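You operate a simulated robot arm through the tools that you are given. There is no shell and no other tool.

You are at the controls of a simulated robot arm. One attempt, no reset.

## Task
Wind twenty-three and twenty-one until WIRE PULL shows all fives, then pin both.
Fine: keep its pointers off the red ends; leave the other two adjusters and all levers.

Only the result counts: the job must be done as asked and must still hold three seconds after the hand-in. Knocking over, shifting, dropping, spilling or breaking anything else fails it.

## Robot
A 6-joint arm with a four-finger gripper, fixed in place. Base frame: the origin is at the foot of the arm, x ahead of it, y to its left, z up. Readings come in m, degrees, newtons and seconds.
Its first joint turns from -166.0 to 166.0 degrees. Payload 3.43 kg.
Tool frame: the origin (TCP) lies between the finger pads and is the grasp point; the fingertips stand 0.03 m ahead of it; z points along the fingers, y is the line along which they close. The gripper opens to 0.12 m. The gripper's body begins 0.085 m behind the TCP.
Orientation is told as [roll, pitch, yaw] about the base's x, y, z axes, in that order, counted from this pose: with the fingers straight down and closing along the base's y, the tool's x points along the base's -x, its y along +y and its z along -z.

## Interface
- The arm moves only by the tool move_arm. Its argument "series" is a list of rows, each a list of 2 entries, a list of its own where there are three numbers: the shift along the tool's x, y, z in m, then the turn, a rotation vector about the tool's x, y, z in degrees. In form: [[[tx, ty, tz], [rx, ry, rz]], ...]. A call has 1 to 20 rows; each row is the pose to reach, as a shift and turn from the pose commanded when the call began, along the tool's axes at that moment. "claw" is the opening, from 0 (shut) to 1 (fully open), set as the call begins (left out, the last holds). Each row takes 0.2 s and may step no farther than 0.05 m and 8.6 degrees from the row before; otherwise, or with a gripper value out of range, the whole call is refused. A pose out of reach is approached as far as the arm can. The call stops where the force on the tool passes 60 N (or 10 N more than at its start, if that is more) or the arm is blocked; 0.2 s more then pass. Each finger halts on what it meets, pressing with about 39 N; the grip force reading is that of the motor and also rises with nothing between the fingers. The clock runs only during rows and for 0.2 s after the last one: add rows that repeat a pose to give the fingers time. It gives the time, the measured TCP pose, the force on the tool (base axes), the opening and the grip force at its end, in the units of the frame above (readings bear some noise), with the torque about the TCP (base axes, N m) and any sound that the robot's microphone picked up, and new pictures: "views" is both (left out), scene, wrist or none.
- Cameras (640 x 400 px; columns grow to the right, rows downward): "scene" is fixed at [0.0485, 0.501, 1.5544]; the picture's right is [-1.00, -0.08, 0.00], its down [-0.03, 0.33, -0.94] and it looks along [0.07, -0.94, -0.33] (base axes); focal length 357 px, centre (320, 200). "wrist" rides on the gripper at [0.072, -0.017, -0.121] in the tool frame; the picture's right is [0.23, 0.97, 0.00], its down [-0.81, 0.19, -0.55] and it looks along [-0.54, 0.13, 0.83] (tool axes); focal length 275 px, centre (320, 200). There is no depth. A picture from a camera that has moved, and an enlarged one, comes with that camera's place and axes in the base frame and with its lens.
- close_up(camera, box): a new picture of the part [left, top, right, bottom] of that camera's present view, enlarged. It takes no simulated time.
- job_done(): hands the job in; it is judged then, once.

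Nothing tells you positions but the pictures and the camera data. Unless the task says otherwise, let go and move clear before handing in.

The tools are called after "Request:" as a command line: name --argument value ..., lists and objects as JSON in quotes. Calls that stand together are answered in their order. move_arm: Moves the arm, as the interface text tells. Its arguments: {"type":"object","properties":{"series":{"type":"array"},"claw":{"type":"number"},"views":{"type":"string","enum":["both","scene","wrist","none"]}},"required":["series"]} The other tools are called the same way: close_up (camera, box) takes an enlarged picture of a part of a camera's view; job_done () hands the job in.

At the start:

```text
time_s: 0.0
tool_pos: [0.0018, -0.4296, 1.2092]
orientation: [-0.1, 0.2, -0.1]
wrist_force: [0.1, 0.6, 0.5]
moment: [0.02, 0.0, 0.03]
opening: 0.1203
grasp_force: 0.1
```

scene: 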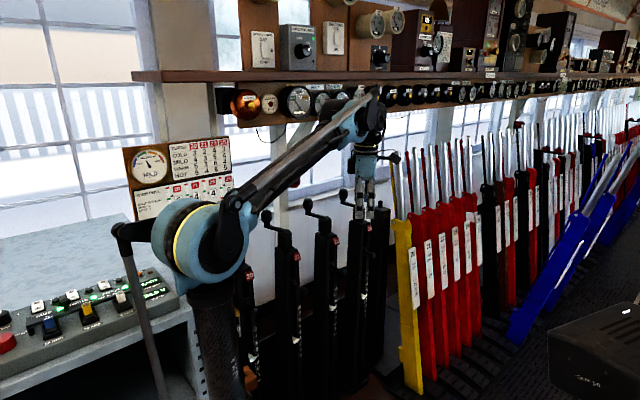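
wrist: 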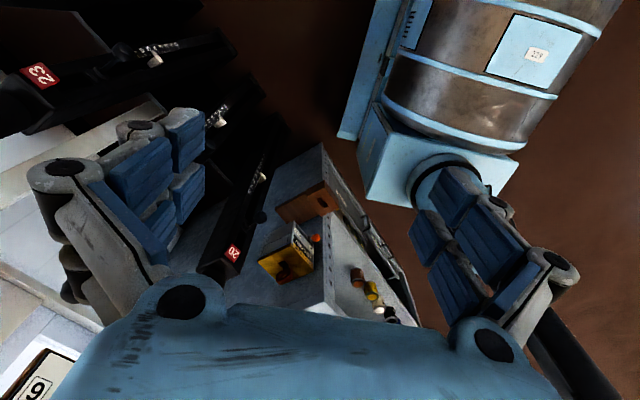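

I see a signal box with black adjuster posts with cranks (wire adjusters, numbered 20–23), a notice board with a dial (MILD?) and a table, and rows of levers. First I take close-ups to read the labels and the board.

Request:
close_up --camera "scene" --box '[110, 130, 250, 225]'

Request:
close_up --camera "scene" --box '[220, 140, 420, 265]'

Request:
close_up --camera "scene" --box '[220, 260, 420, 385]'

Request:
close_up --camera "scene" --box '[0, 250, 200, 375]'

Request:
close_up --camera "wrist" --box '[0, 0, 320, 200]'

Request:
close_up --camera "scene" --box '[220, 70, 420, 195]'

```text
4.21 times, centred on (180, 178) of scene
camera zoom: at [0.0485, 0.501, 1.5544], right [-1.0, -0.08, 0.0], down [-0.03, 0.33, -0.94], along [0.07, -0.94, -0.33], focal length 1503 px, centre (910, 295)
```

zoom: 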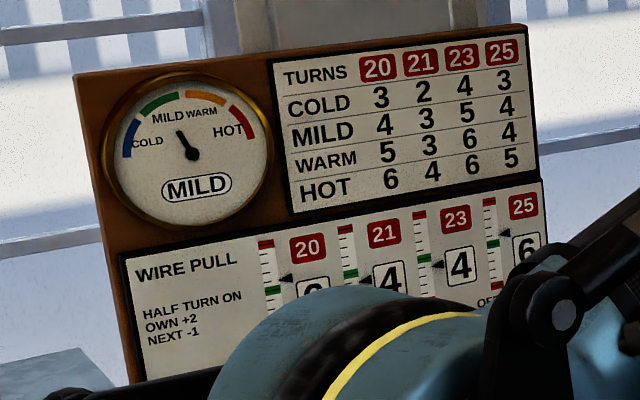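

```text
3.20 times, centred on (320, 202) of scene
camera zoom: at [0.0485, 0.501, 1.5544], right [-1.0, -0.08, 0.0], down [-0.03, 0.33, -0.94], along [0.07, -0.94, -0.33], focal length 1142 px, centre (320, 192)
```

zoom: 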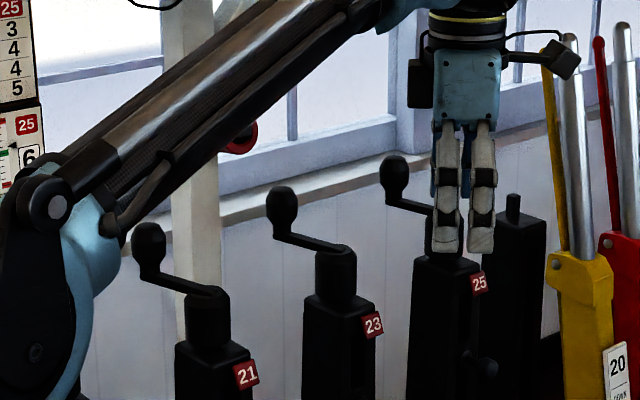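

```text
3.20 times, centred on (320, 322) of scene
camera zoom: at [0.0485, 0.501, 1.5544], right [-1.0, -0.08, 0.0], down [-0.03, 0.33, -0.94], along [0.07, -0.94, -0.33], focal length 1142 px, centre (320, -192)
```

zoom: 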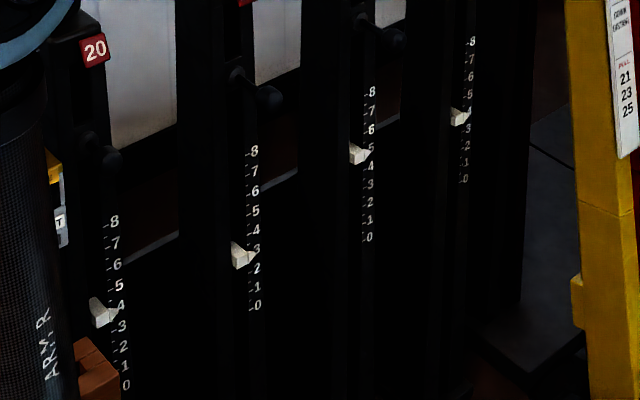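

```text
3.20 times, centred on (100, 312) of scene
camera zoom: at [0.0485, 0.501, 1.5544], right [-1.0, -0.08, 0.0], down [-0.03, 0.33, -0.94], along [0.07, -0.94, -0.33], focal length 1142 px, centre (1024, -160)
```

zoom: 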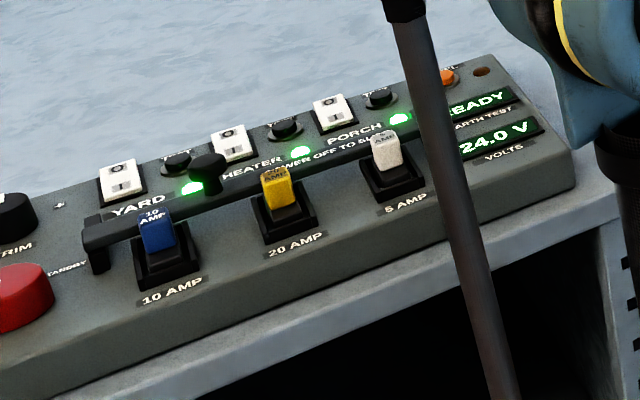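

```text
2.00 times, centred on (160, 100) of wrist
camera zoom: at [-0.0684, -0.4461, 1.3298], right [-0.23, 0.97, 0.0], down [0.81, 0.19, 0.55], along [0.54, 0.13, -0.83], focal length 551 px, centre (640, 400)
```

zoom: 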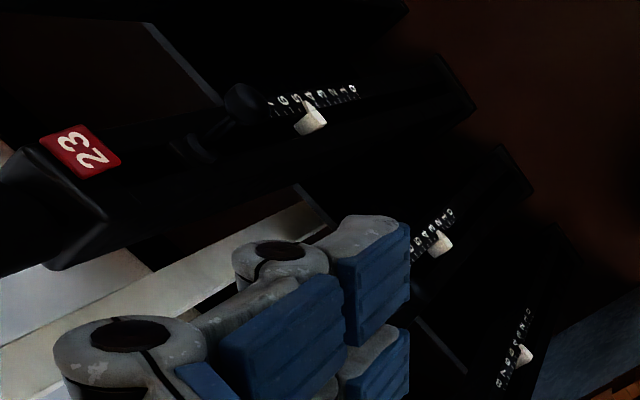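

```text
3.20 times, centred on (320, 132) of scene
camera zoom: at [0.0485, 0.501, 1.5544], right [-1.0, -0.08, 0.0], down [-0.03, 0.33, -0.94], along [0.07, -0.94, -0.33], focal length 1142 px, centre (320, 416)
```

zoom: 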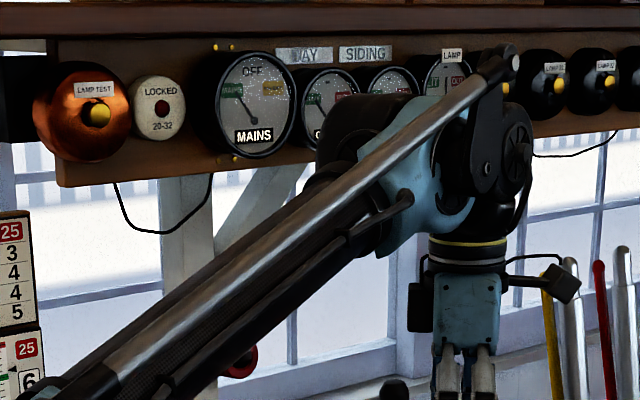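

The board shows WIRE PULL with half turn "own +2, next −1"; 21 and 23 read 4, and 25 reads 6. The posts run diagonally, with 23 near (0.08, -0.78, 0.94). I'll swing the wrist camera round to face the posts for a better look before I touch anything.

Request:
move_arm --series '[[[0.025, -0.016, 0.005], [0, 0, 7.5]], [[0.05, -0.032, 0.01], [0, 0, 15]], [[0.076, -0.048, 0.015], [0, 0, 22.5]], [[0.1, -0.064, 0.02], [0, 0, 30]], [[0.126, -0.08, 0.025], [0, 0, 37.5]], [[0.152, -0.095, 0.03], [0, 0, 45]]]' --views "both"

```text
time_s: 1.4
tool_pos: [-0.1657, -0.5242, 1.179]
orientation: [0.3, -0.6, -45.0]
wrist_force: [0.7, 0.6, 0.1]
moment: [-0.04, 0.07, 0.0]
opening: 0.1198
grasp_force: 0.1
camera wrist: at [-0.2287, -0.4844, 1.2981], right [0.53, 0.85, 0.0], down [0.7, -0.44, 0.56], along [0.48, -0.29, -0.83], focal length 275 px, centre (320, 200)
```

scene: 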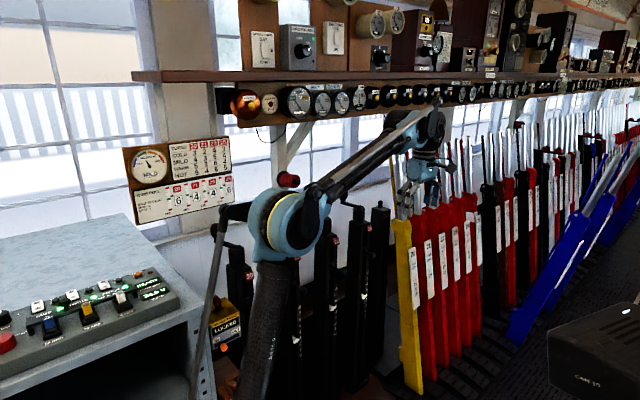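
wrist: 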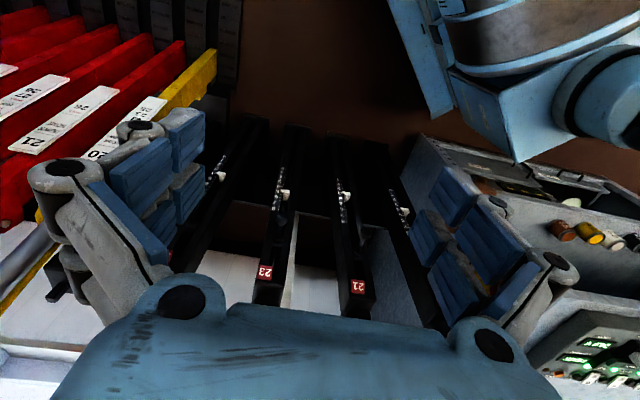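

The board is now unobstructed in the scene view, so I'll read it and check the posts again.

Request:
close_up --camera "scene" --box '[115, 130, 243, 230]'

Request:
close_up --camera "wrist" --box '[180, 100, 460, 320]'

Request:
close_up --camera "scene" --box '[200, 170, 400, 295]'

Request:
close_up --camera "scene" --box '[190, 260, 390, 385]'

```text
4.00 times, centred on (179, 180) of scene
camera zoom: at [0.0485, 0.501, 1.5544], right [-1.0, -0.08, 0.0], down [-0.03, 0.33, -0.94], along [0.07, -0.94, -0.33], focal length 1428 px, centre (884, 280)
```

zoom: 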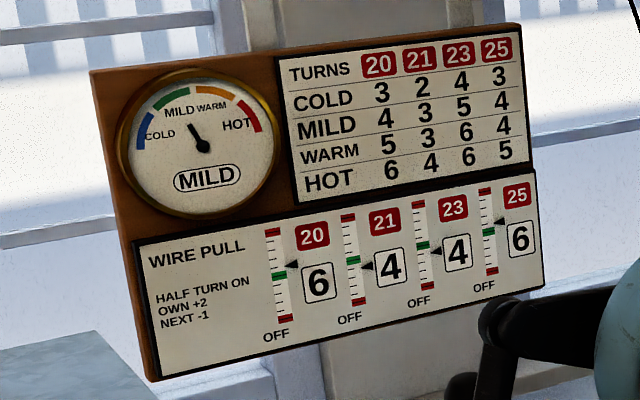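

```text
1.82 times, centred on (320, 210) of wrist
camera zoom: at [-0.2287, -0.4844, 1.2981], right [0.53, 0.85, 0.0], down [0.7, -0.44, 0.56], along [0.48, -0.29, -0.83], focal length 500 px, centre (320, 182)
```

zoom: 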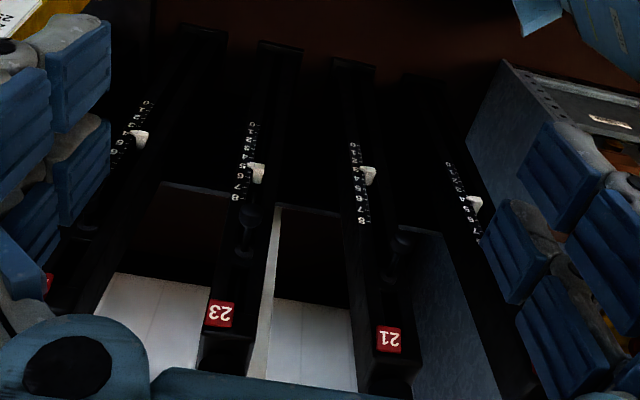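

```text
3.20 times, centred on (300, 232) of scene
camera zoom: at [0.0485, 0.501, 1.5544], right [-1.0, -0.08, 0.0], down [-0.03, 0.33, -0.94], along [0.07, -0.94, -0.33], focal length 1142 px, centre (384, 96)
```

zoom: 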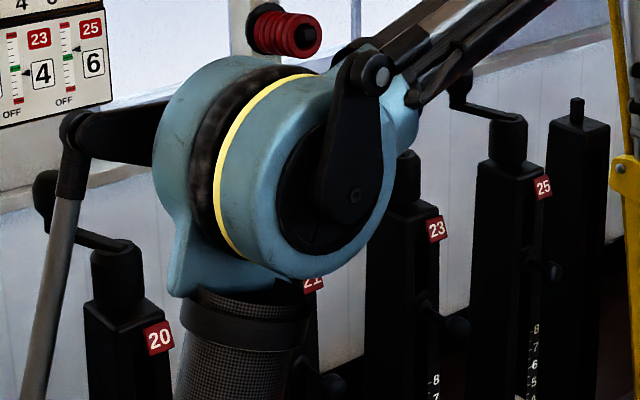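

```text
3.20 times, centred on (290, 322) of scene
camera zoom: at [0.0485, 0.501, 1.5544], right [-1.0, -0.08, 0.0], down [-0.03, 0.33, -0.94], along [0.07, -0.94, -0.33], focal length 1142 px, centre (416, -192)
```

zoom: 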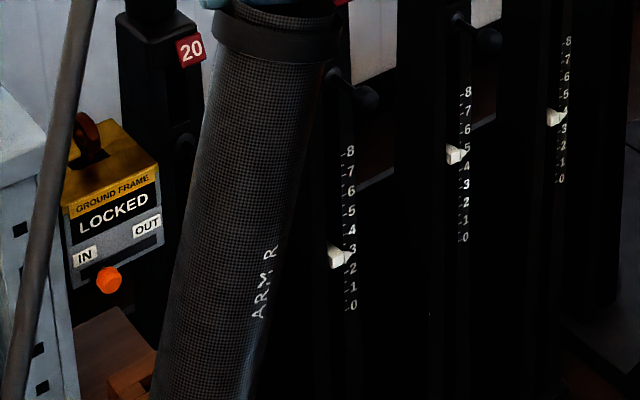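

The board is clear: 20 = 6, 21 = 4, 23 = 4, 25 = 6, so half a turn on for both 21 and 23 gives all fives. Next I lower and tilt the wrist camera to study the cranks and pins.

Request:
move_arm --series '[[[0, 0, 0.03], [0, -7, 0]], [[0, 0, 0.06], [0, -14, 0]], [[0, 0, 0.09], [0, -21, 0]], [[0, 0, 0.11], [0, -28, 0]]]' --views "both"

```text
time_s: 2.4
tool_pos: [-0.1644, -0.5257, 1.0694]
orientation: [0.4, -28.5, -45.2]
wrist_force: [0.2, 0.0, -0.4]
moment: [0.01, 0.0, -0.01]
opening: 0.12
grasp_force: 0.0
camera wrist: at [-0.26, -0.4513, 1.1408], right [0.55, 0.83, -0.1], down [0.45, -0.18, 0.87], along [0.71, -0.52, -0.47], focal length 275 px, centre (320, 200)
```

scene: 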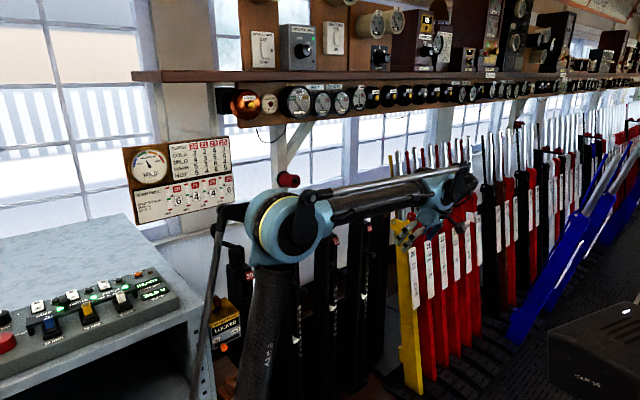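
wrist: 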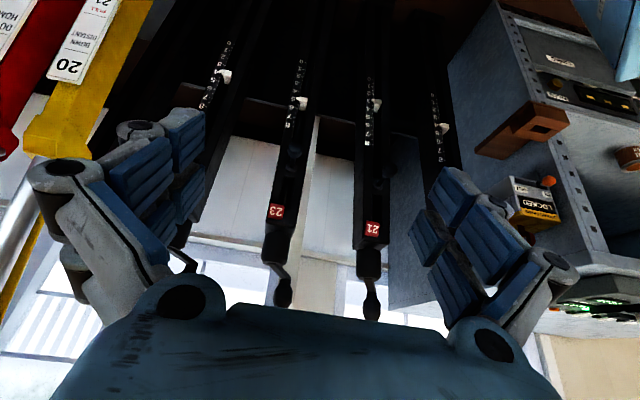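

Request:
close_up --camera "wrist" --box '[240, 120, 400, 220]'

Request:
close_up --camera "wrist" --box '[240, 220, 400, 320]'

Request:
close_up --camera "wrist" --box '[190, 30, 350, 130]'

```text
4.00 times, centred on (320, 170) of wrist
camera zoom: at [-0.26, -0.4513, 1.1408], right [0.55, 0.83, -0.1], down [0.45, -0.18, 0.87], along [0.71, -0.52, -0.47], focal length 1101 px, centre (320, 320)
```

zoom: 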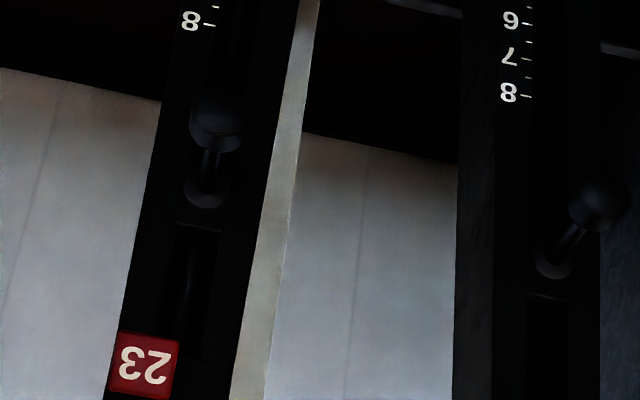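

```text
4.00 times, centred on (320, 270) of wrist
camera zoom: at [-0.26, -0.4513, 1.1408], right [0.55, 0.83, -0.1], down [0.45, -0.18, 0.87], along [0.71, -0.52, -0.47], focal length 1101 px, centre (320, -80)
```

zoom: 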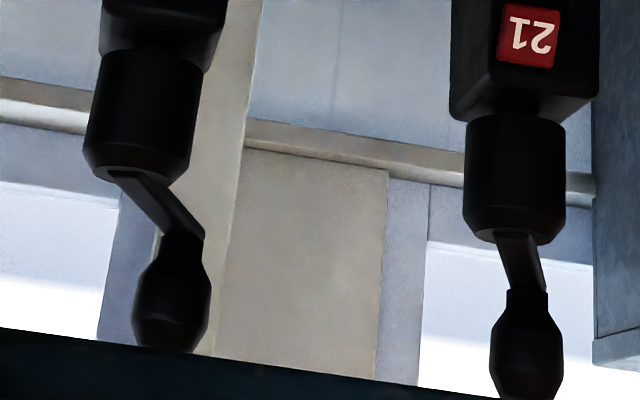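

```text
4.00 times, centred on (270, 80) of wrist
camera zoom: at [-0.26, -0.4513, 1.1408], right [0.55, 0.83, -0.1], down [0.45, -0.18, 0.87], along [0.71, -0.52, -0.47], focal length 1101 px, centre (520, 680)
```

zoom: 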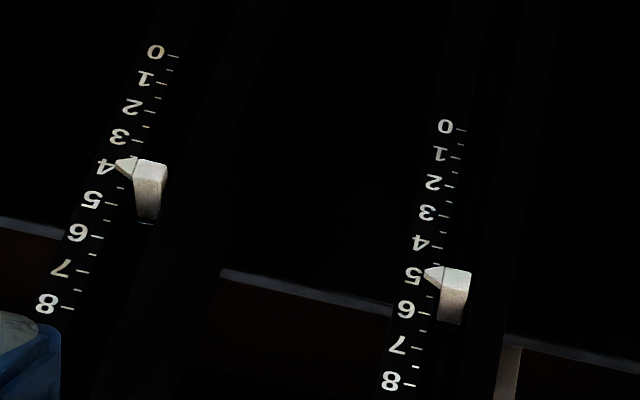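

The cranks point toward the wall with radius about 0.075 m, and each post has a ball-headed pin on its front face at z≈0.81. The pins on 21 and 23 seem to stick out further than those on 20 and 25, so I'll compare them up close.

Request:
close_up --camera "scene" --box '[320, 230, 400, 280]'

Request:
close_up --camera "scene" --box '[220, 265, 320, 328]'

Request:
close_up --camera "wrist" --box '[270, 130, 320, 162]'

Request:
close_up --camera "wrist" --box '[160, 60, 260, 123]'

Request:
close_up --camera "scene" --box '[260, 160, 320, 198]'

```text
8.00 times, centred on (360, 255) of scene
camera zoom: at [0.0485, 0.501, 1.5544], right [-1.0, -0.08, 0.0], down [-0.03, 0.33, -0.94], along [0.07, -0.94, -0.33], focal length 2856 px, centre (0, -240)
```

zoom: 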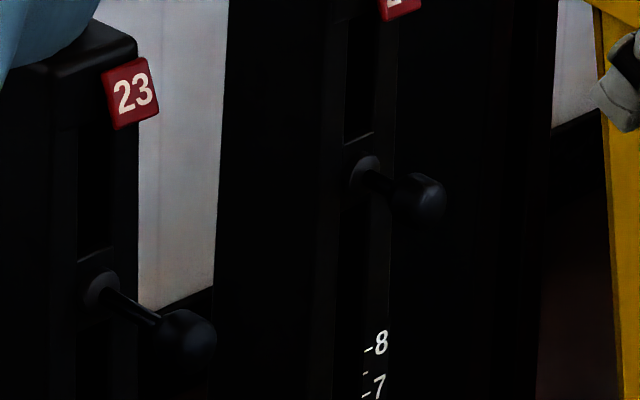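

```text
6.35 times, centred on (270, 296) of scene
camera zoom: at [0.0485, 0.501, 1.5544], right [-1.0, -0.08, 0.0], down [-0.03, 0.33, -0.94], along [0.07, -0.94, -0.33], focal length 2266 px, centre (638, -413)
```

zoom: 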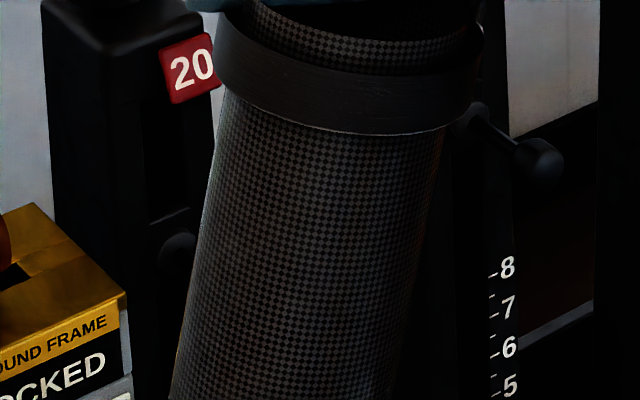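

```text
12.50 times, centred on (295, 146) of wrist
camera zoom: at [-0.26, -0.4513, 1.1408], right [0.55, 0.83, -0.1], down [0.45, -0.18, 0.87], along [0.71, -0.52, -0.47], focal length 3441 px, centre (632, 875)
```

zoom: 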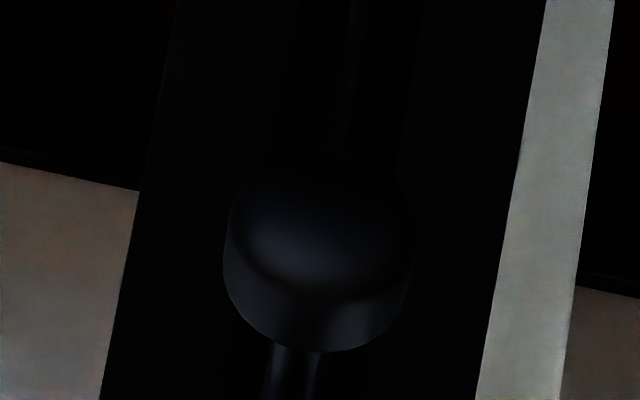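

```text
6.35 times, centred on (210, 92) of wrist
camera zoom: at [-0.26, -0.4513, 1.1408], right [0.55, 0.83, -0.1], down [0.45, -0.18, 0.87], along [0.71, -0.52, -0.47], focal length 1748 px, centre (1018, 889)
```

zoom: 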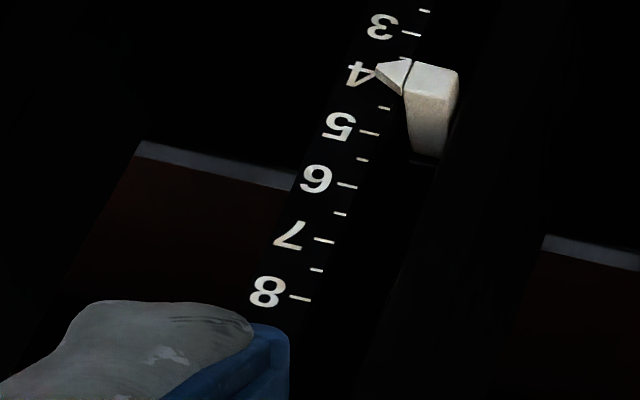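

```text
10.53 times, centred on (290, 179) of scene
camera zoom: at [0.0485, 0.501, 1.5544], right [-1.0, -0.08, 0.0], down [-0.03, 0.33, -0.94], along [0.07, -0.94, -0.33], focal length 3757 px, centre (636, 421)
```

zoom: 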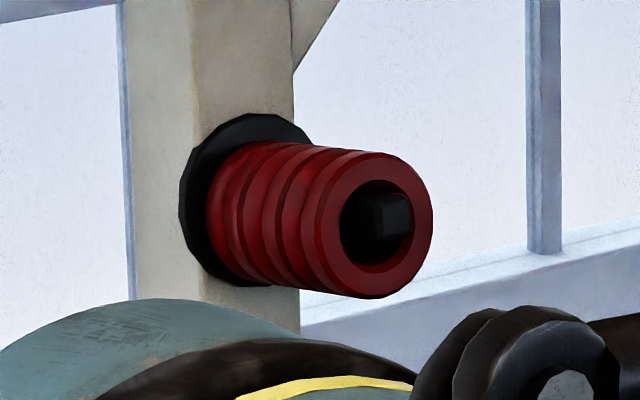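

The pins on 20 and 25 are pushed in, while 21 and 23 stick out about 2.5 cm further, so pinning means pushing the ball in. I'll tilt the camera up more to see the cranks level and locate the red ribbed thing on the window post.

Request:
move_arm --series '[[[0, 0, 0], [0, -8, 0]], [[0, 0, 0], [0, -16, 0]], [[0, 0, 0], [0, -24, 0]]]' --views "both"

```text
time_s: 3.2
tool_pos: [-0.1635, -0.5251, 1.0687]
orientation: [0.5, -52.6, -45.4]
wrist_force: [0.7, -0.6, 0.3]
moment: [-0.01, 0.03, -0.03]
opening: 0.1198
grasp_force: 0.1
camera wrist: at [-0.2728, -0.4384, 1.0848], right [0.59, 0.79, -0.18], down [0.17, 0.09, 0.98], along [0.79, -0.61, -0.08], focal length 275 px, centre (320, 200)
```

scene: 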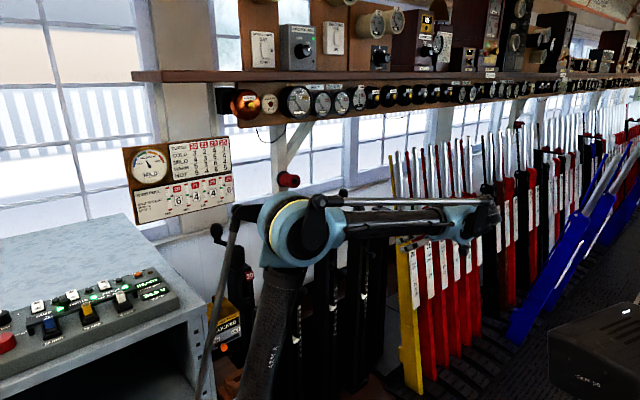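
wrist: 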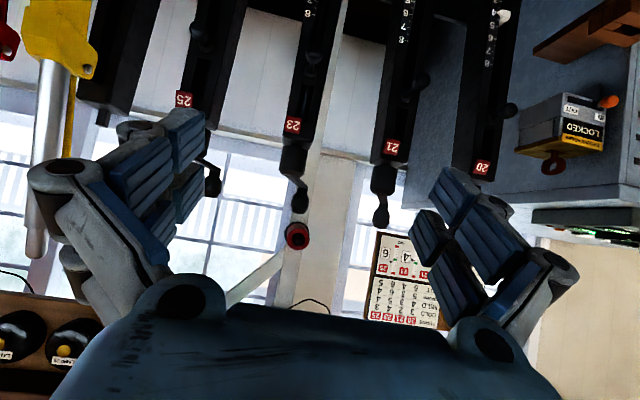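

Request:
close_up --camera "wrist" --box '[260, 140, 340, 250]'

Request:
close_up --camera "wrist" --box '[350, 135, 430, 245]'

Request:
close_up --camera "wrist" --box '[280, 20, 440, 120]'

Request:
close_up --camera "scene" --box '[200, 180, 400, 305]'

```text
3.64 times, centred on (300, 195) of wrist
camera zoom: at [-0.2728, -0.4384, 1.0848], right [0.59, 0.79, -0.18], down [0.17, 0.09, 0.98], along [0.79, -0.61, -0.08], focal length 1001 px, centre (393, 218)
```

zoom: 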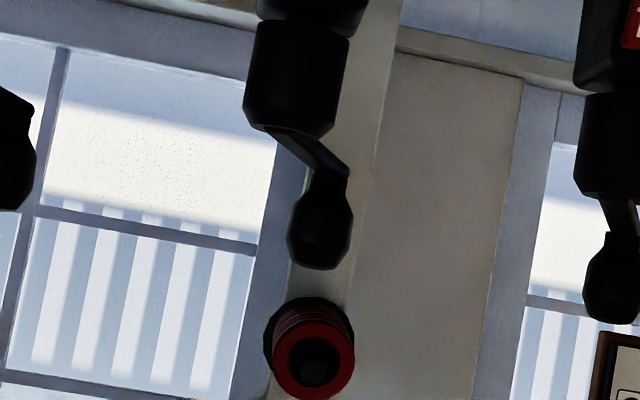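

```text
3.64 times, centred on (390, 190) of wrist
camera zoom: at [-0.2728, -0.4384, 1.0848], right [0.59, 0.79, -0.18], down [0.17, 0.09, 0.98], along [0.79, -0.61, -0.08], focal length 1001 px, centre (66, 236)
```

zoom: 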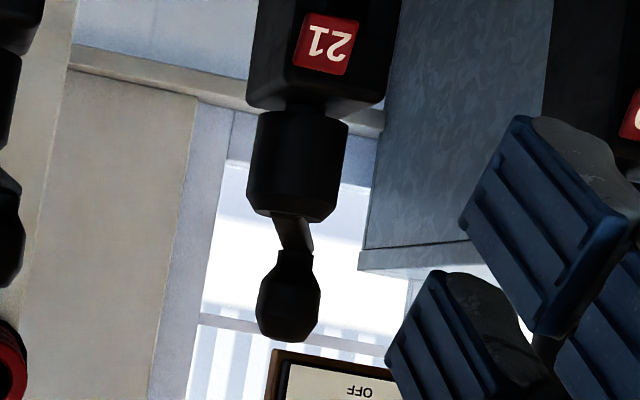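

```text
4.00 times, centred on (360, 70) of wrist
camera zoom: at [-0.2728, -0.4384, 1.0848], right [0.59, 0.79, -0.18], down [0.17, 0.09, 0.98], along [0.79, -0.61, -0.08], focal length 1101 px, centre (160, 720)
```

zoom: 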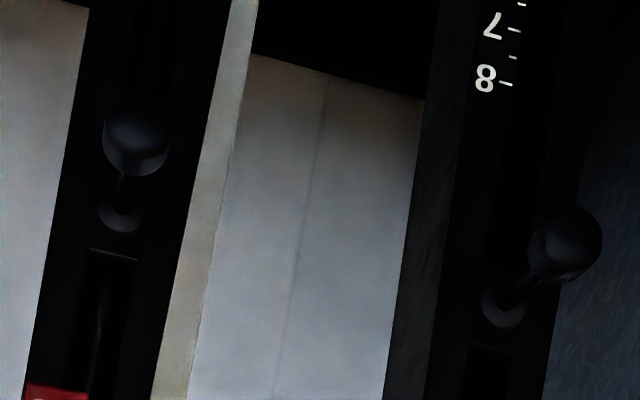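

```text
3.20 times, centred on (300, 242) of scene
camera zoom: at [0.0485, 0.501, 1.5544], right [-1.0, -0.08, 0.0], down [-0.03, 0.33, -0.94], along [0.07, -0.94, -0.33], focal length 1142 px, centre (384, 64)
```

zoom: 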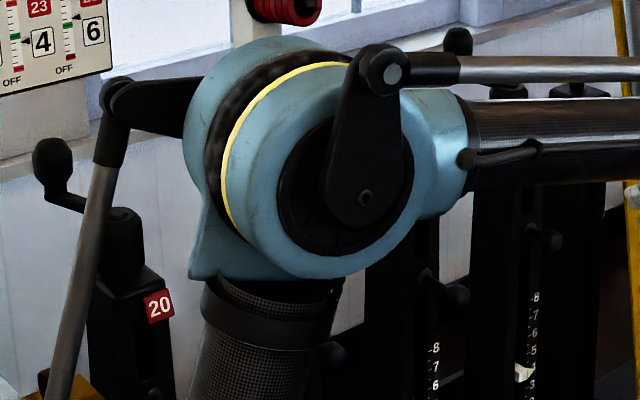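

The red ribbed spool sits just behind handle 23 at (0.25, -0.90, 1.14), so I'll work with the gripper leaning outward. First I raise straight up while reducing the tilt to about 30 degrees, with the claw partly closed.

Request:
move_arm --series '[[[-0.0357, 0, -0.0273], [0, 5.6, 0]], [[-0.0714, 0, -0.0546], [0, 11.2, 0]], [[-0.107, 0, -0.082], [0, 16.9, 0]], [[-0.135, 0, -0.1032], [0, 22.6, 0]]]' --claw 0.65 --views "both"

```text
time_s: 4.2
tool_pos: [-0.1648, -0.5261, 1.2392]
orientation: [0.5, -29.8, -45.2]
wrist_force: [-0.5, 0.4, 0.0]
moment: [-0.02, -0.03, -0.01]
opening: 0.0782
grasp_force: 0.0
camera wrist: at [-0.2629, -0.4515, 1.3077], right [0.55, 0.83, -0.11], down [0.44, -0.17, 0.88], along [0.71, -0.53, -0.46], focal length 275 px, centre (320, 200)
```

scene: 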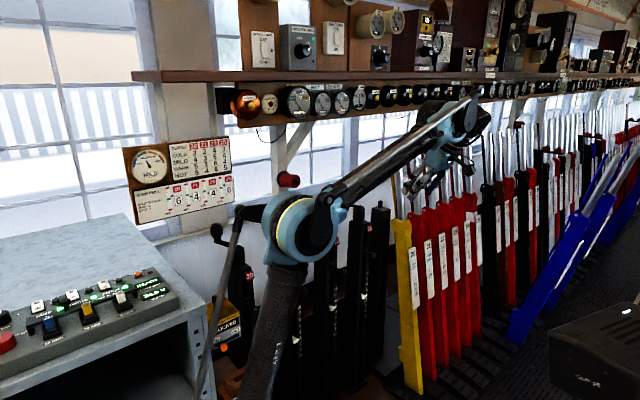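
wrist: 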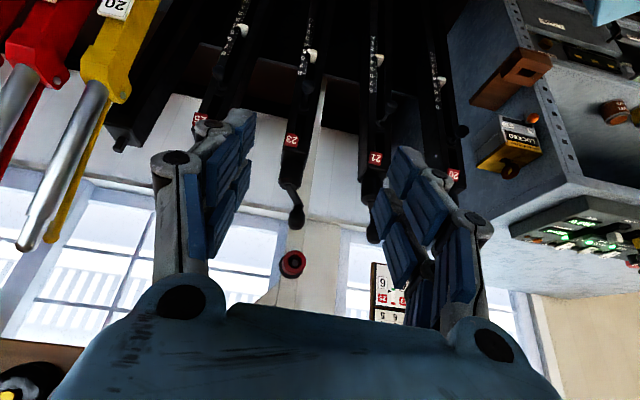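

The arm is clear above the posts. I fly most of the way to handle 23 at height about 1.2 and look again.

Request:
move_arm --series '[[[-0.0403, 0.0024, 0.0279], [0, 0, 0]], [[-0.0807, 0.0048, 0.0559], [0, 0, 0]], [[-0.121, 0.0072, 0.0838], [0, 0, 0]], [[-0.1614, 0.0096, 0.1117], [0, 0, 0]], [[-0.2017, 0.012, 0.1396], [0, 0, 0]], [[-0.2421, 0.0144, 0.1676], [0, 0, 0]], [[-0.2824, 0.0168, 0.1955], [0, 0, 0]], [[-0.3228, 0.0192, 0.2234], [0, 0, 0]]]' --views "both"

```text
time_s: 6.0
tool_pos: [0.1268, -0.7891, 1.207]
orientation: [0.2, -29.9, -45.2]
wrist_force: [-0.3, 1.0, -0.1]
moment: [-0.06, -0.07, 0.03]
opening: 0.0781
grasp_force: 0.0
camera wrist: at [0.0289, -0.7148, 1.2753], right [0.55, 0.83, -0.11], down [0.43, -0.17, 0.88], along [0.71, -0.53, -0.45], focal length 275 px, centre (320, 200)
```

scene: 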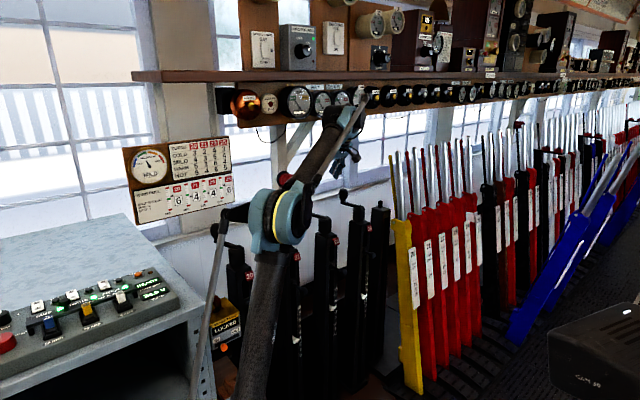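
wrist: 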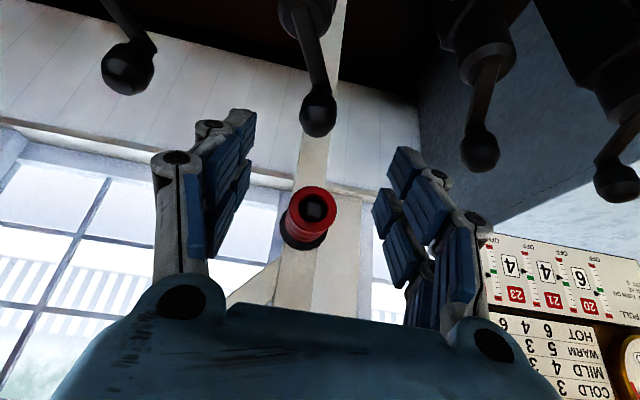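

Request:
close_up --camera "wrist" --box '[240, 0, 400, 150]'

Request:
close_up --camera "scene" --box '[240, 80, 400, 205]'

Request:
close_up --camera "scene" --box '[300, 140, 380, 240]'

```text
2.67 times, centred on (320, 75) of wrist
camera zoom: at [0.0289, -0.7148, 1.2753], right [0.55, 0.83, -0.11], down [0.43, -0.17, 0.88], along [0.71, -0.53, -0.45], focal length 734 px, centre (320, 533)
```

zoom: 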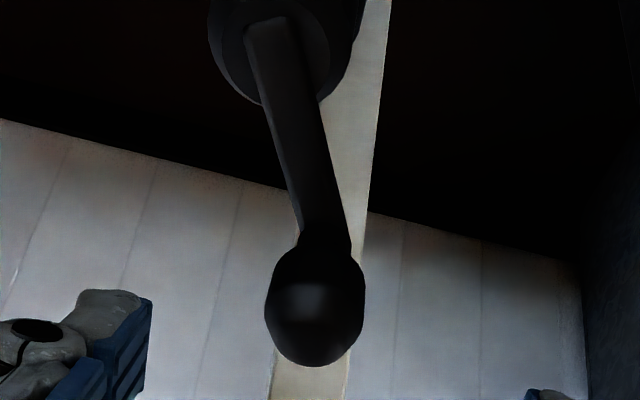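

```text
3.20 times, centred on (320, 142) of scene
camera zoom: at [0.0485, 0.501, 1.5544], right [-1.0, -0.08, 0.0], down [-0.03, 0.33, -0.94], along [0.07, -0.94, -0.33], focal length 1142 px, centre (320, 384)
```

zoom: 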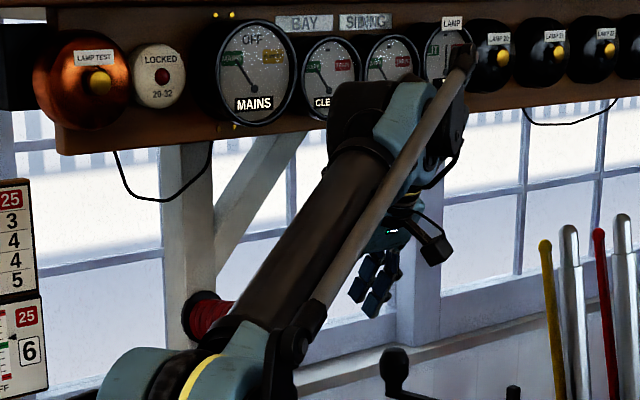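

```text
4.00 times, centred on (340, 190) of scene
camera zoom: at [0.0485, 0.501, 1.5544], right [-1.0, -0.08, 0.0], down [-0.03, 0.33, -0.94], along [0.07, -0.94, -0.33], focal length 1428 px, centre (240, 240)
```

zoom: 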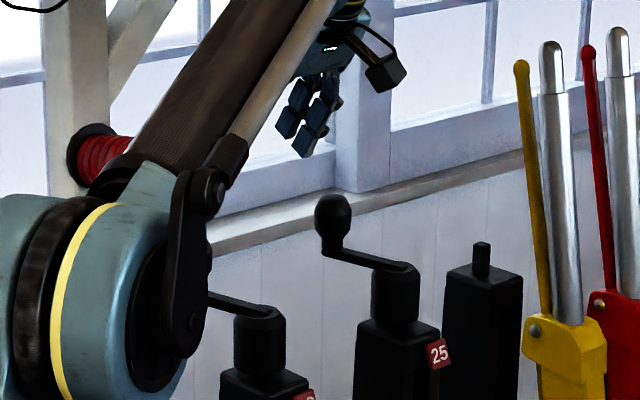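

The wrist camera shows handle 23, its crank and the board all in view. I move over the handle, then start down with the fingers either side of it.

Request:
move_arm --series '[[[-0.0257, 0.001, 0.0214], [0, 0, 0]], [[-0.0515, 0.002, 0.0428], [0, 0, 0]], [[-0.0772, 0.003, 0.0642], [0, 0, 0]], [[-0.0612, 0.003, 0.0919], [0, 0, 0]], [[-0.0492, 0.003, 0.1127], [0, 0, 0]]]' --views "both"

```text
time_s: 7.2
tool_pos: [0.1979, -0.8571, 1.1326]
orientation: [0.4, -29.9, -45.2]
wrist_force: [-0.3, 0.5, -0.2]
moment: [0.01, 0.03, -0.01]
opening: 0.0779
grasp_force: 0.0
camera wrist: at [0.1009, -0.7826, 1.2006], right [0.55, 0.83, -0.11], down [0.43, -0.17, 0.88], along [0.71, -0.53, -0.45], focal length 275 px, centre (320, 200)
```

scene: 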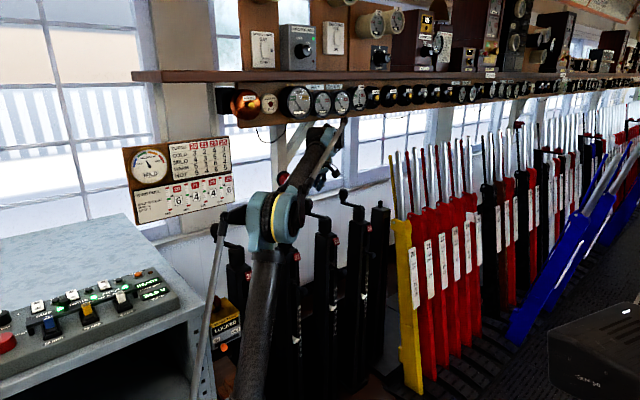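
wrist: 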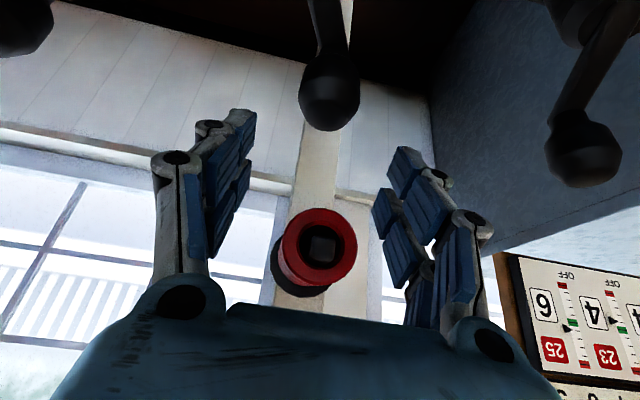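

Request:
move_arm --series '[[[0.0063, 0, 0.0166], [0, 0, 0]], [[0.0126, 0, 0.0331], [0, 0, 0]]]' --views "wrist"

```text
time_s: 7.8
tool_pos: [0.2024, -0.8609, 1.0962]
orientation: [0.3, -29.9, -45.2]
wrist_force: [1.2, -0.1, -0.3]
moment: [-0.06, -0.02, -0.03]
opening: 0.0781
grasp_force: 0.0
camera wrist: at [0.1051, -0.7854, 1.1646], right [0.55, 0.83, -0.11], down [0.43, -0.17, 0.88], along [0.71, -0.53, -0.45], focal length 275 px, centre (320, 200)
```

wrist: 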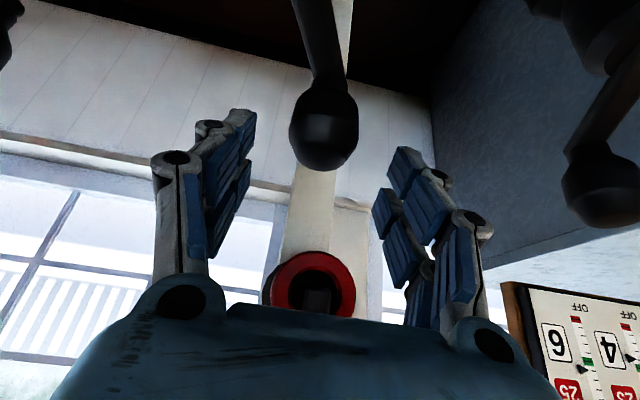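

Request:
move_arm --series '[[[0.008, 0, 0.015], [0, 0, 0]], [[0.0158, 0, 0.03], [0, 0, 0]]]' --views "wrist"

```text
time_s: 8.4
tool_pos: [0.2049, -0.8612, 1.0621]
orientation: [0.4, -30.0, -45.3]
wrist_force: [-0.1, 0.3, -0.3]
moment: [0.02, -0.01, 0.02]
opening: 0.0781
grasp_force: 0.0
camera wrist: at [0.1068, -0.7869, 1.1309], right [0.55, 0.83, -0.11], down [0.43, -0.17, 0.88], along [0.71, -0.53, -0.45], focal length 275 px, centre (320, 200)
```

wrist: 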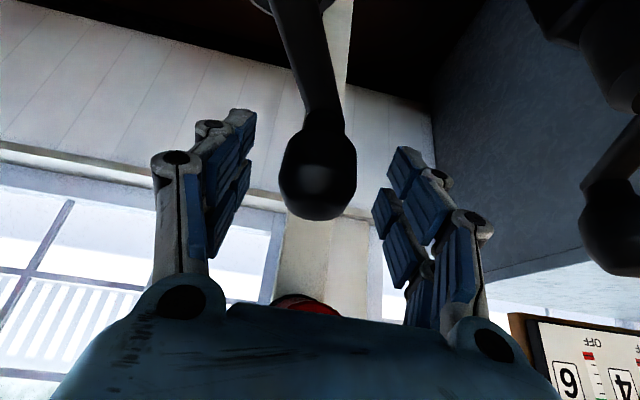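

The handle is centred between the pads. I close on it.

Request:
move_arm --series '[[[0, 0, 0], [0, 0, 0]], [[0, 0, 0], [0, 0, 0]]]' --claw 0.2 --views "wrist"

```text
time_s: 9.0
tool_pos: [0.2036, -0.8627, 1.0628]
orientation: [0.3, -29.9, -45.2]
wrist_force: [-0.9, -1.1, 2.5]
moment: [-0.12, -0.06, -0.01]
opening: 0.04
grasp_force: 45.0
camera wrist: at [0.1066, -0.7871, 1.1309], right [0.55, 0.83, -0.11], down [0.43, -0.17, 0.88], along [0.71, -0.53, -0.45], focal length 275 px, centre (320, 200)
```

wrist: 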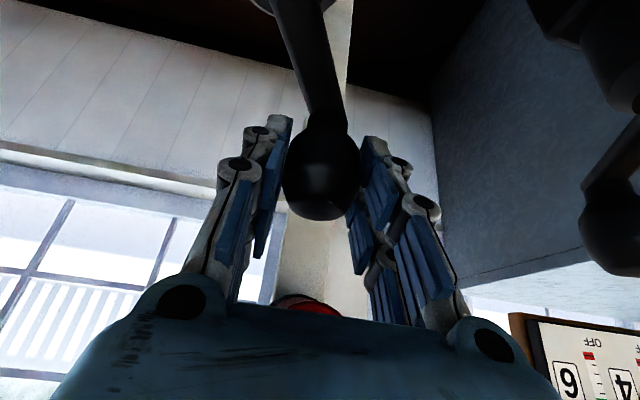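

Gripped at 0.040 m with little side force. I try a small 20° clockwise arc of 23 and watch the force and the board for the direction.

Request:
move_arm --series '[[[-0.002, -0.0063, 0.0011], [0, 0, 0]], [[-0.00375, -0.0126, 0.0022], [0, 0, 0]], [[-0.0048, -0.0192, 0.0028], [0, 0, 0]], [[-0.0055, -0.0258, 0.0032], [0, 0, 0]]]' --views "both"

Request:
close_up --camera "scene" --box '[115, 130, 243, 230]'

```text
time_s: 10.0
tool_pos: [0.192, -0.8846, 1.0634]
orientation: [0.4, -29.9, -45.1]
wrist_force: [19.3, -13.4, 0.8]
moment: [-0.21, -0.47, -0.02]
opening: 0.04
grasp_force: 45.0
camera wrist: at [0.0943, -0.8106, 1.1309], right [0.55, 0.83, -0.11], down [0.43, -0.17, 0.88], along [0.72, -0.53, -0.45], focal length 275 px, centre (320, 200)
```

scene: 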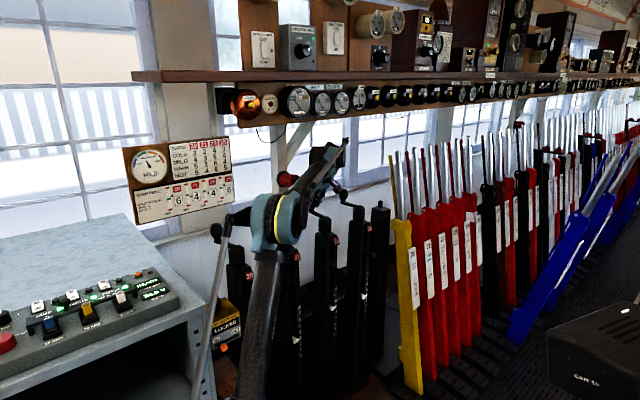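
wrist: 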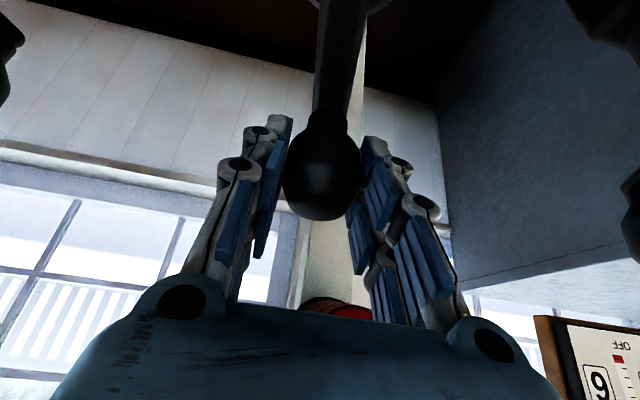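

```text
4.00 times, centred on (179, 180) of scene
camera zoom: at [0.0485, 0.501, 1.5544], right [-1.0, -0.08, 0.0], down [-0.03, 0.33, -0.94], along [0.07, -0.94, -0.33], focal length 1428 px, centre (884, 280)
```

zoom: 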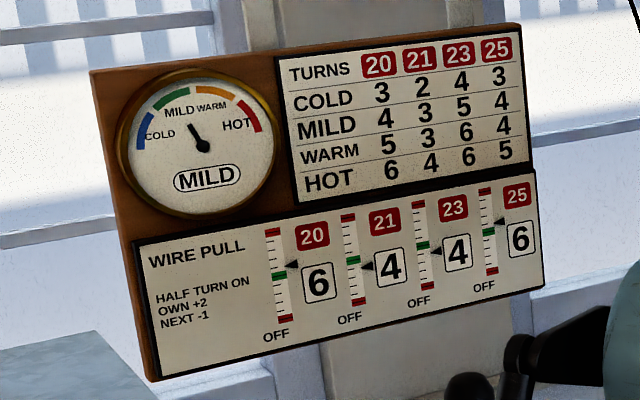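

The tool is being pushed gently outward (about 23 N radial), so the true radius/centre is slightly different; I refit the centre to about (0.1325, -0.839), r 0.075. I continue the arc to about 42° and check forces.

Request:
move_arm --series '[[[0.0001, -0.008, 0.0007], [0, 0, 0]], [[-0.0013, -0.0152, 0.0008], [0, 0, 0]], [[-0.0003, -0.022, 0.0002], [0, 0, 0]], [[0.0006, -0.0281, -0.0003], [0, 0, 0]]]' --views "wrist"

Request:
close_up --camera "scene" --box '[165, 170, 235, 220]'

```text
time_s: 11.0
tool_pos: [0.1698, -0.904, 1.0621]
orientation: [0.3, -29.9, -45.2]
wrist_force: [16.2, -28.6, 11.7]
moment: [-0.86, -0.7, -0.03]
opening: 0.0401
grasp_force: 44.9
camera wrist: at [0.0723, -0.8293, 1.1308], right [0.55, 0.83, -0.11], down [0.43, -0.17, 0.88], along [0.71, -0.53, -0.45], focal length 275 px, centre (320, 200)
```

wrist: 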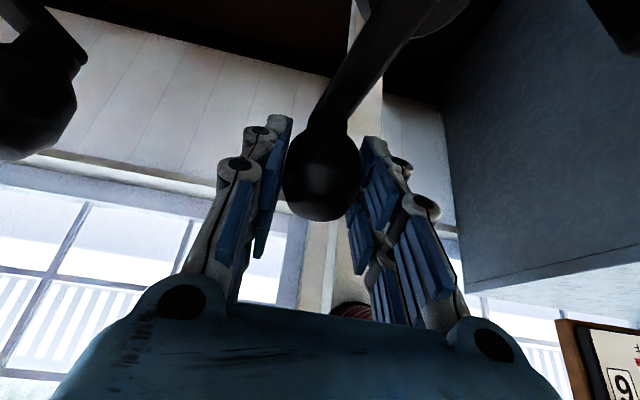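

```text
8.00 times, centred on (200, 195) of scene
camera zoom: at [0.0485, 0.501, 1.5544], right [-1.0, -0.08, 0.0], down [-0.03, 0.33, -0.94], along [0.07, -0.94, -0.33], focal length 2856 px, centre (1280, 240)
```

zoom: 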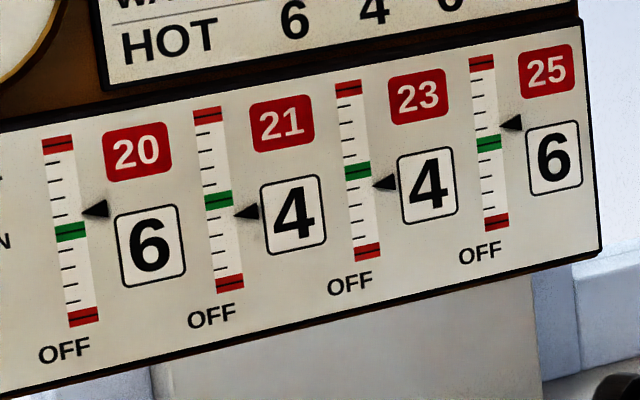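

Request:
close_up --camera "scene" --box '[200, 174, 232, 206]'

Request:
close_up --camera "wrist" --box '[260, 100, 380, 230]'

Request:
close_up --camera "scene" --box '[300, 250, 380, 330]'

Request:
close_up --camera "scene" --box '[168, 178, 202, 212]'

```text
12.50 times, centred on (216, 190) of scene
camera zoom: at [0.0485, 0.501, 1.5544], right [-1.0, -0.08, 0.0], down [-0.03, 0.33, -0.94], along [0.07, -0.94, -0.33], focal length 4462 px, centre (1620, 325)
```

zoom: 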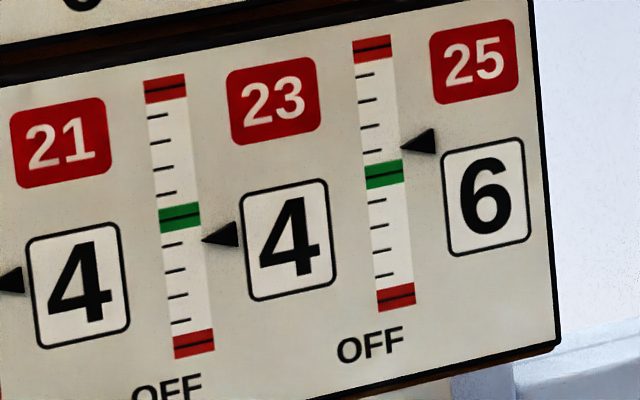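

```text
3.08 times, centred on (320, 165) of wrist
camera zoom: at [0.0723, -0.8293, 1.1308], right [0.55, 0.83, -0.11], down [0.43, -0.17, 0.88], along [0.71, -0.53, -0.45], focal length 847 px, centre (320, 308)
```

zoom: 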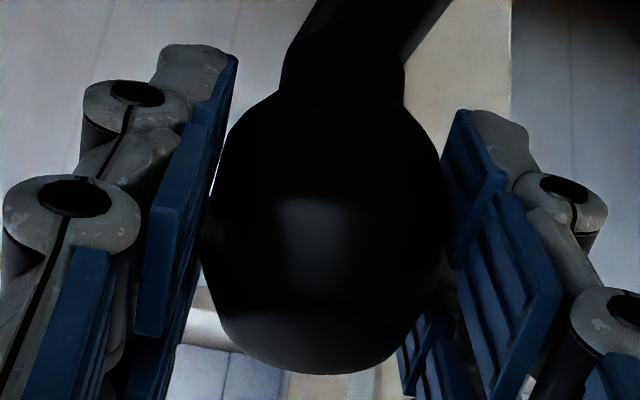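

```text
5.00 times, centred on (340, 290) of scene
camera zoom: at [0.0485, 0.501, 1.5544], right [-1.0, -0.08, 0.0], down [-0.03, 0.33, -0.94], along [0.07, -0.94, -0.33], focal length 1785 px, centre (220, -250)
```

zoom: 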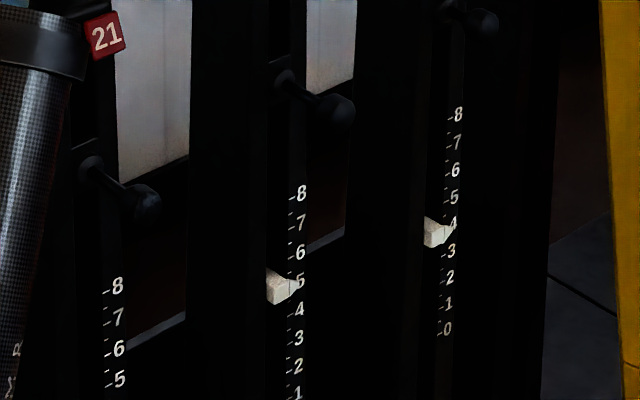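

```text
11.76 times, centred on (185, 195) of scene
camera zoom: at [0.0485, 0.501, 1.5544], right [-1.0, -0.08, 0.0], down [-0.03, 0.33, -0.94], along [0.07, -0.94, -0.33], focal length 4199 px, centre (1908, 259)
```

zoom: 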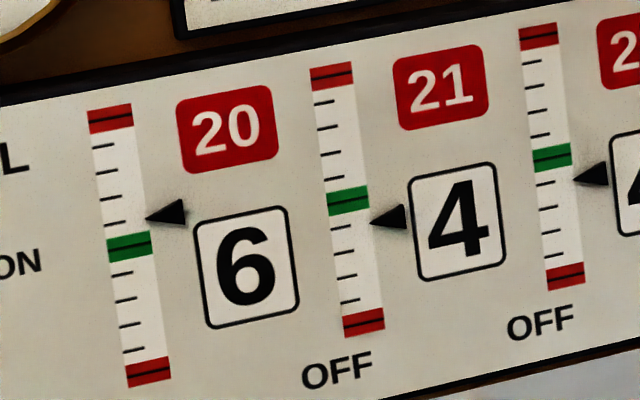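

The pull numbers haven't changed yet after about 40°, and the force is mostly radial, so the real circle is a little larger. I continue with a slightly larger arc toward a quarter turn, watching force and sound.

Request:
move_arm --series '[[[0.0002, -0.0097, -0.0001], [0, 0, 0]], [[0.0026, -0.016, -0.0015], [0, 0, 0]], [[0.0051, -0.022, -0.003], [0, 0, 0]], [[0.0085, -0.0277, -0.0049], [0, 0, 0]], [[0.0119, -0.0332, -0.0068], [0, 0, 0]]]' --views "wrist"

Request:
close_up --camera "scene" --box '[165, 170, 235, 220]'

```text
time_s: 12.2
tool_pos: [0.1362, -0.9169, 1.0636]
orientation: [0.4, -29.8, -45.2]
wrist_force: [-0.6, 28.3, -13.8]
moment: [1.18, 0.59, 0.05]
opening: 0.0399
grasp_force: 44.9
camera wrist: at [0.0395, -0.8415, 1.1312], right [0.55, 0.83, -0.11], down [0.44, -0.17, 0.88], along [0.71, -0.53, -0.45], focal length 275 px, centre (320, 200)
```

wrist: 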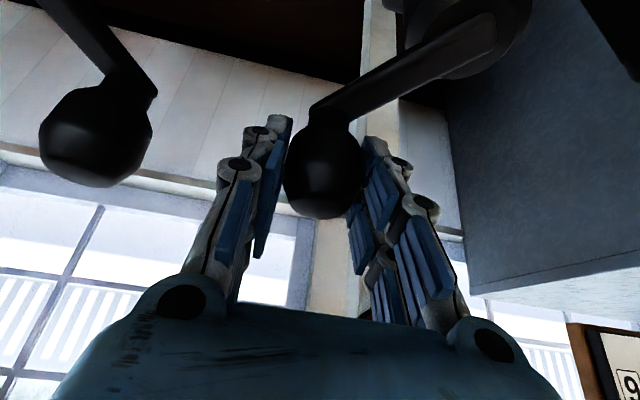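

```text
8.00 times, centred on (200, 195) of scene
camera zoom: at [0.0485, 0.501, 1.5544], right [-1.0, -0.08, 0.0], down [-0.03, 0.33, -0.94], along [0.07, -0.94, -0.33], focal length 2856 px, centre (1280, 240)
```

zoom: 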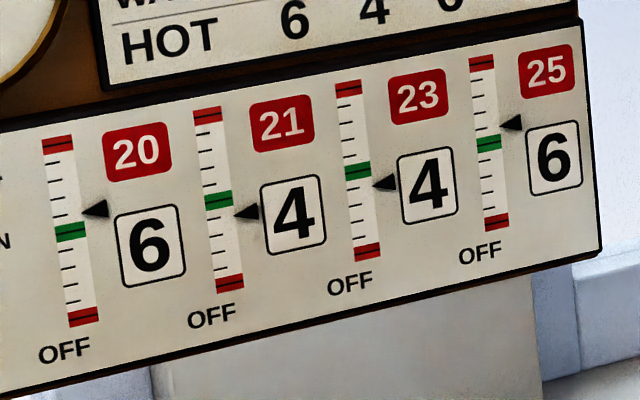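

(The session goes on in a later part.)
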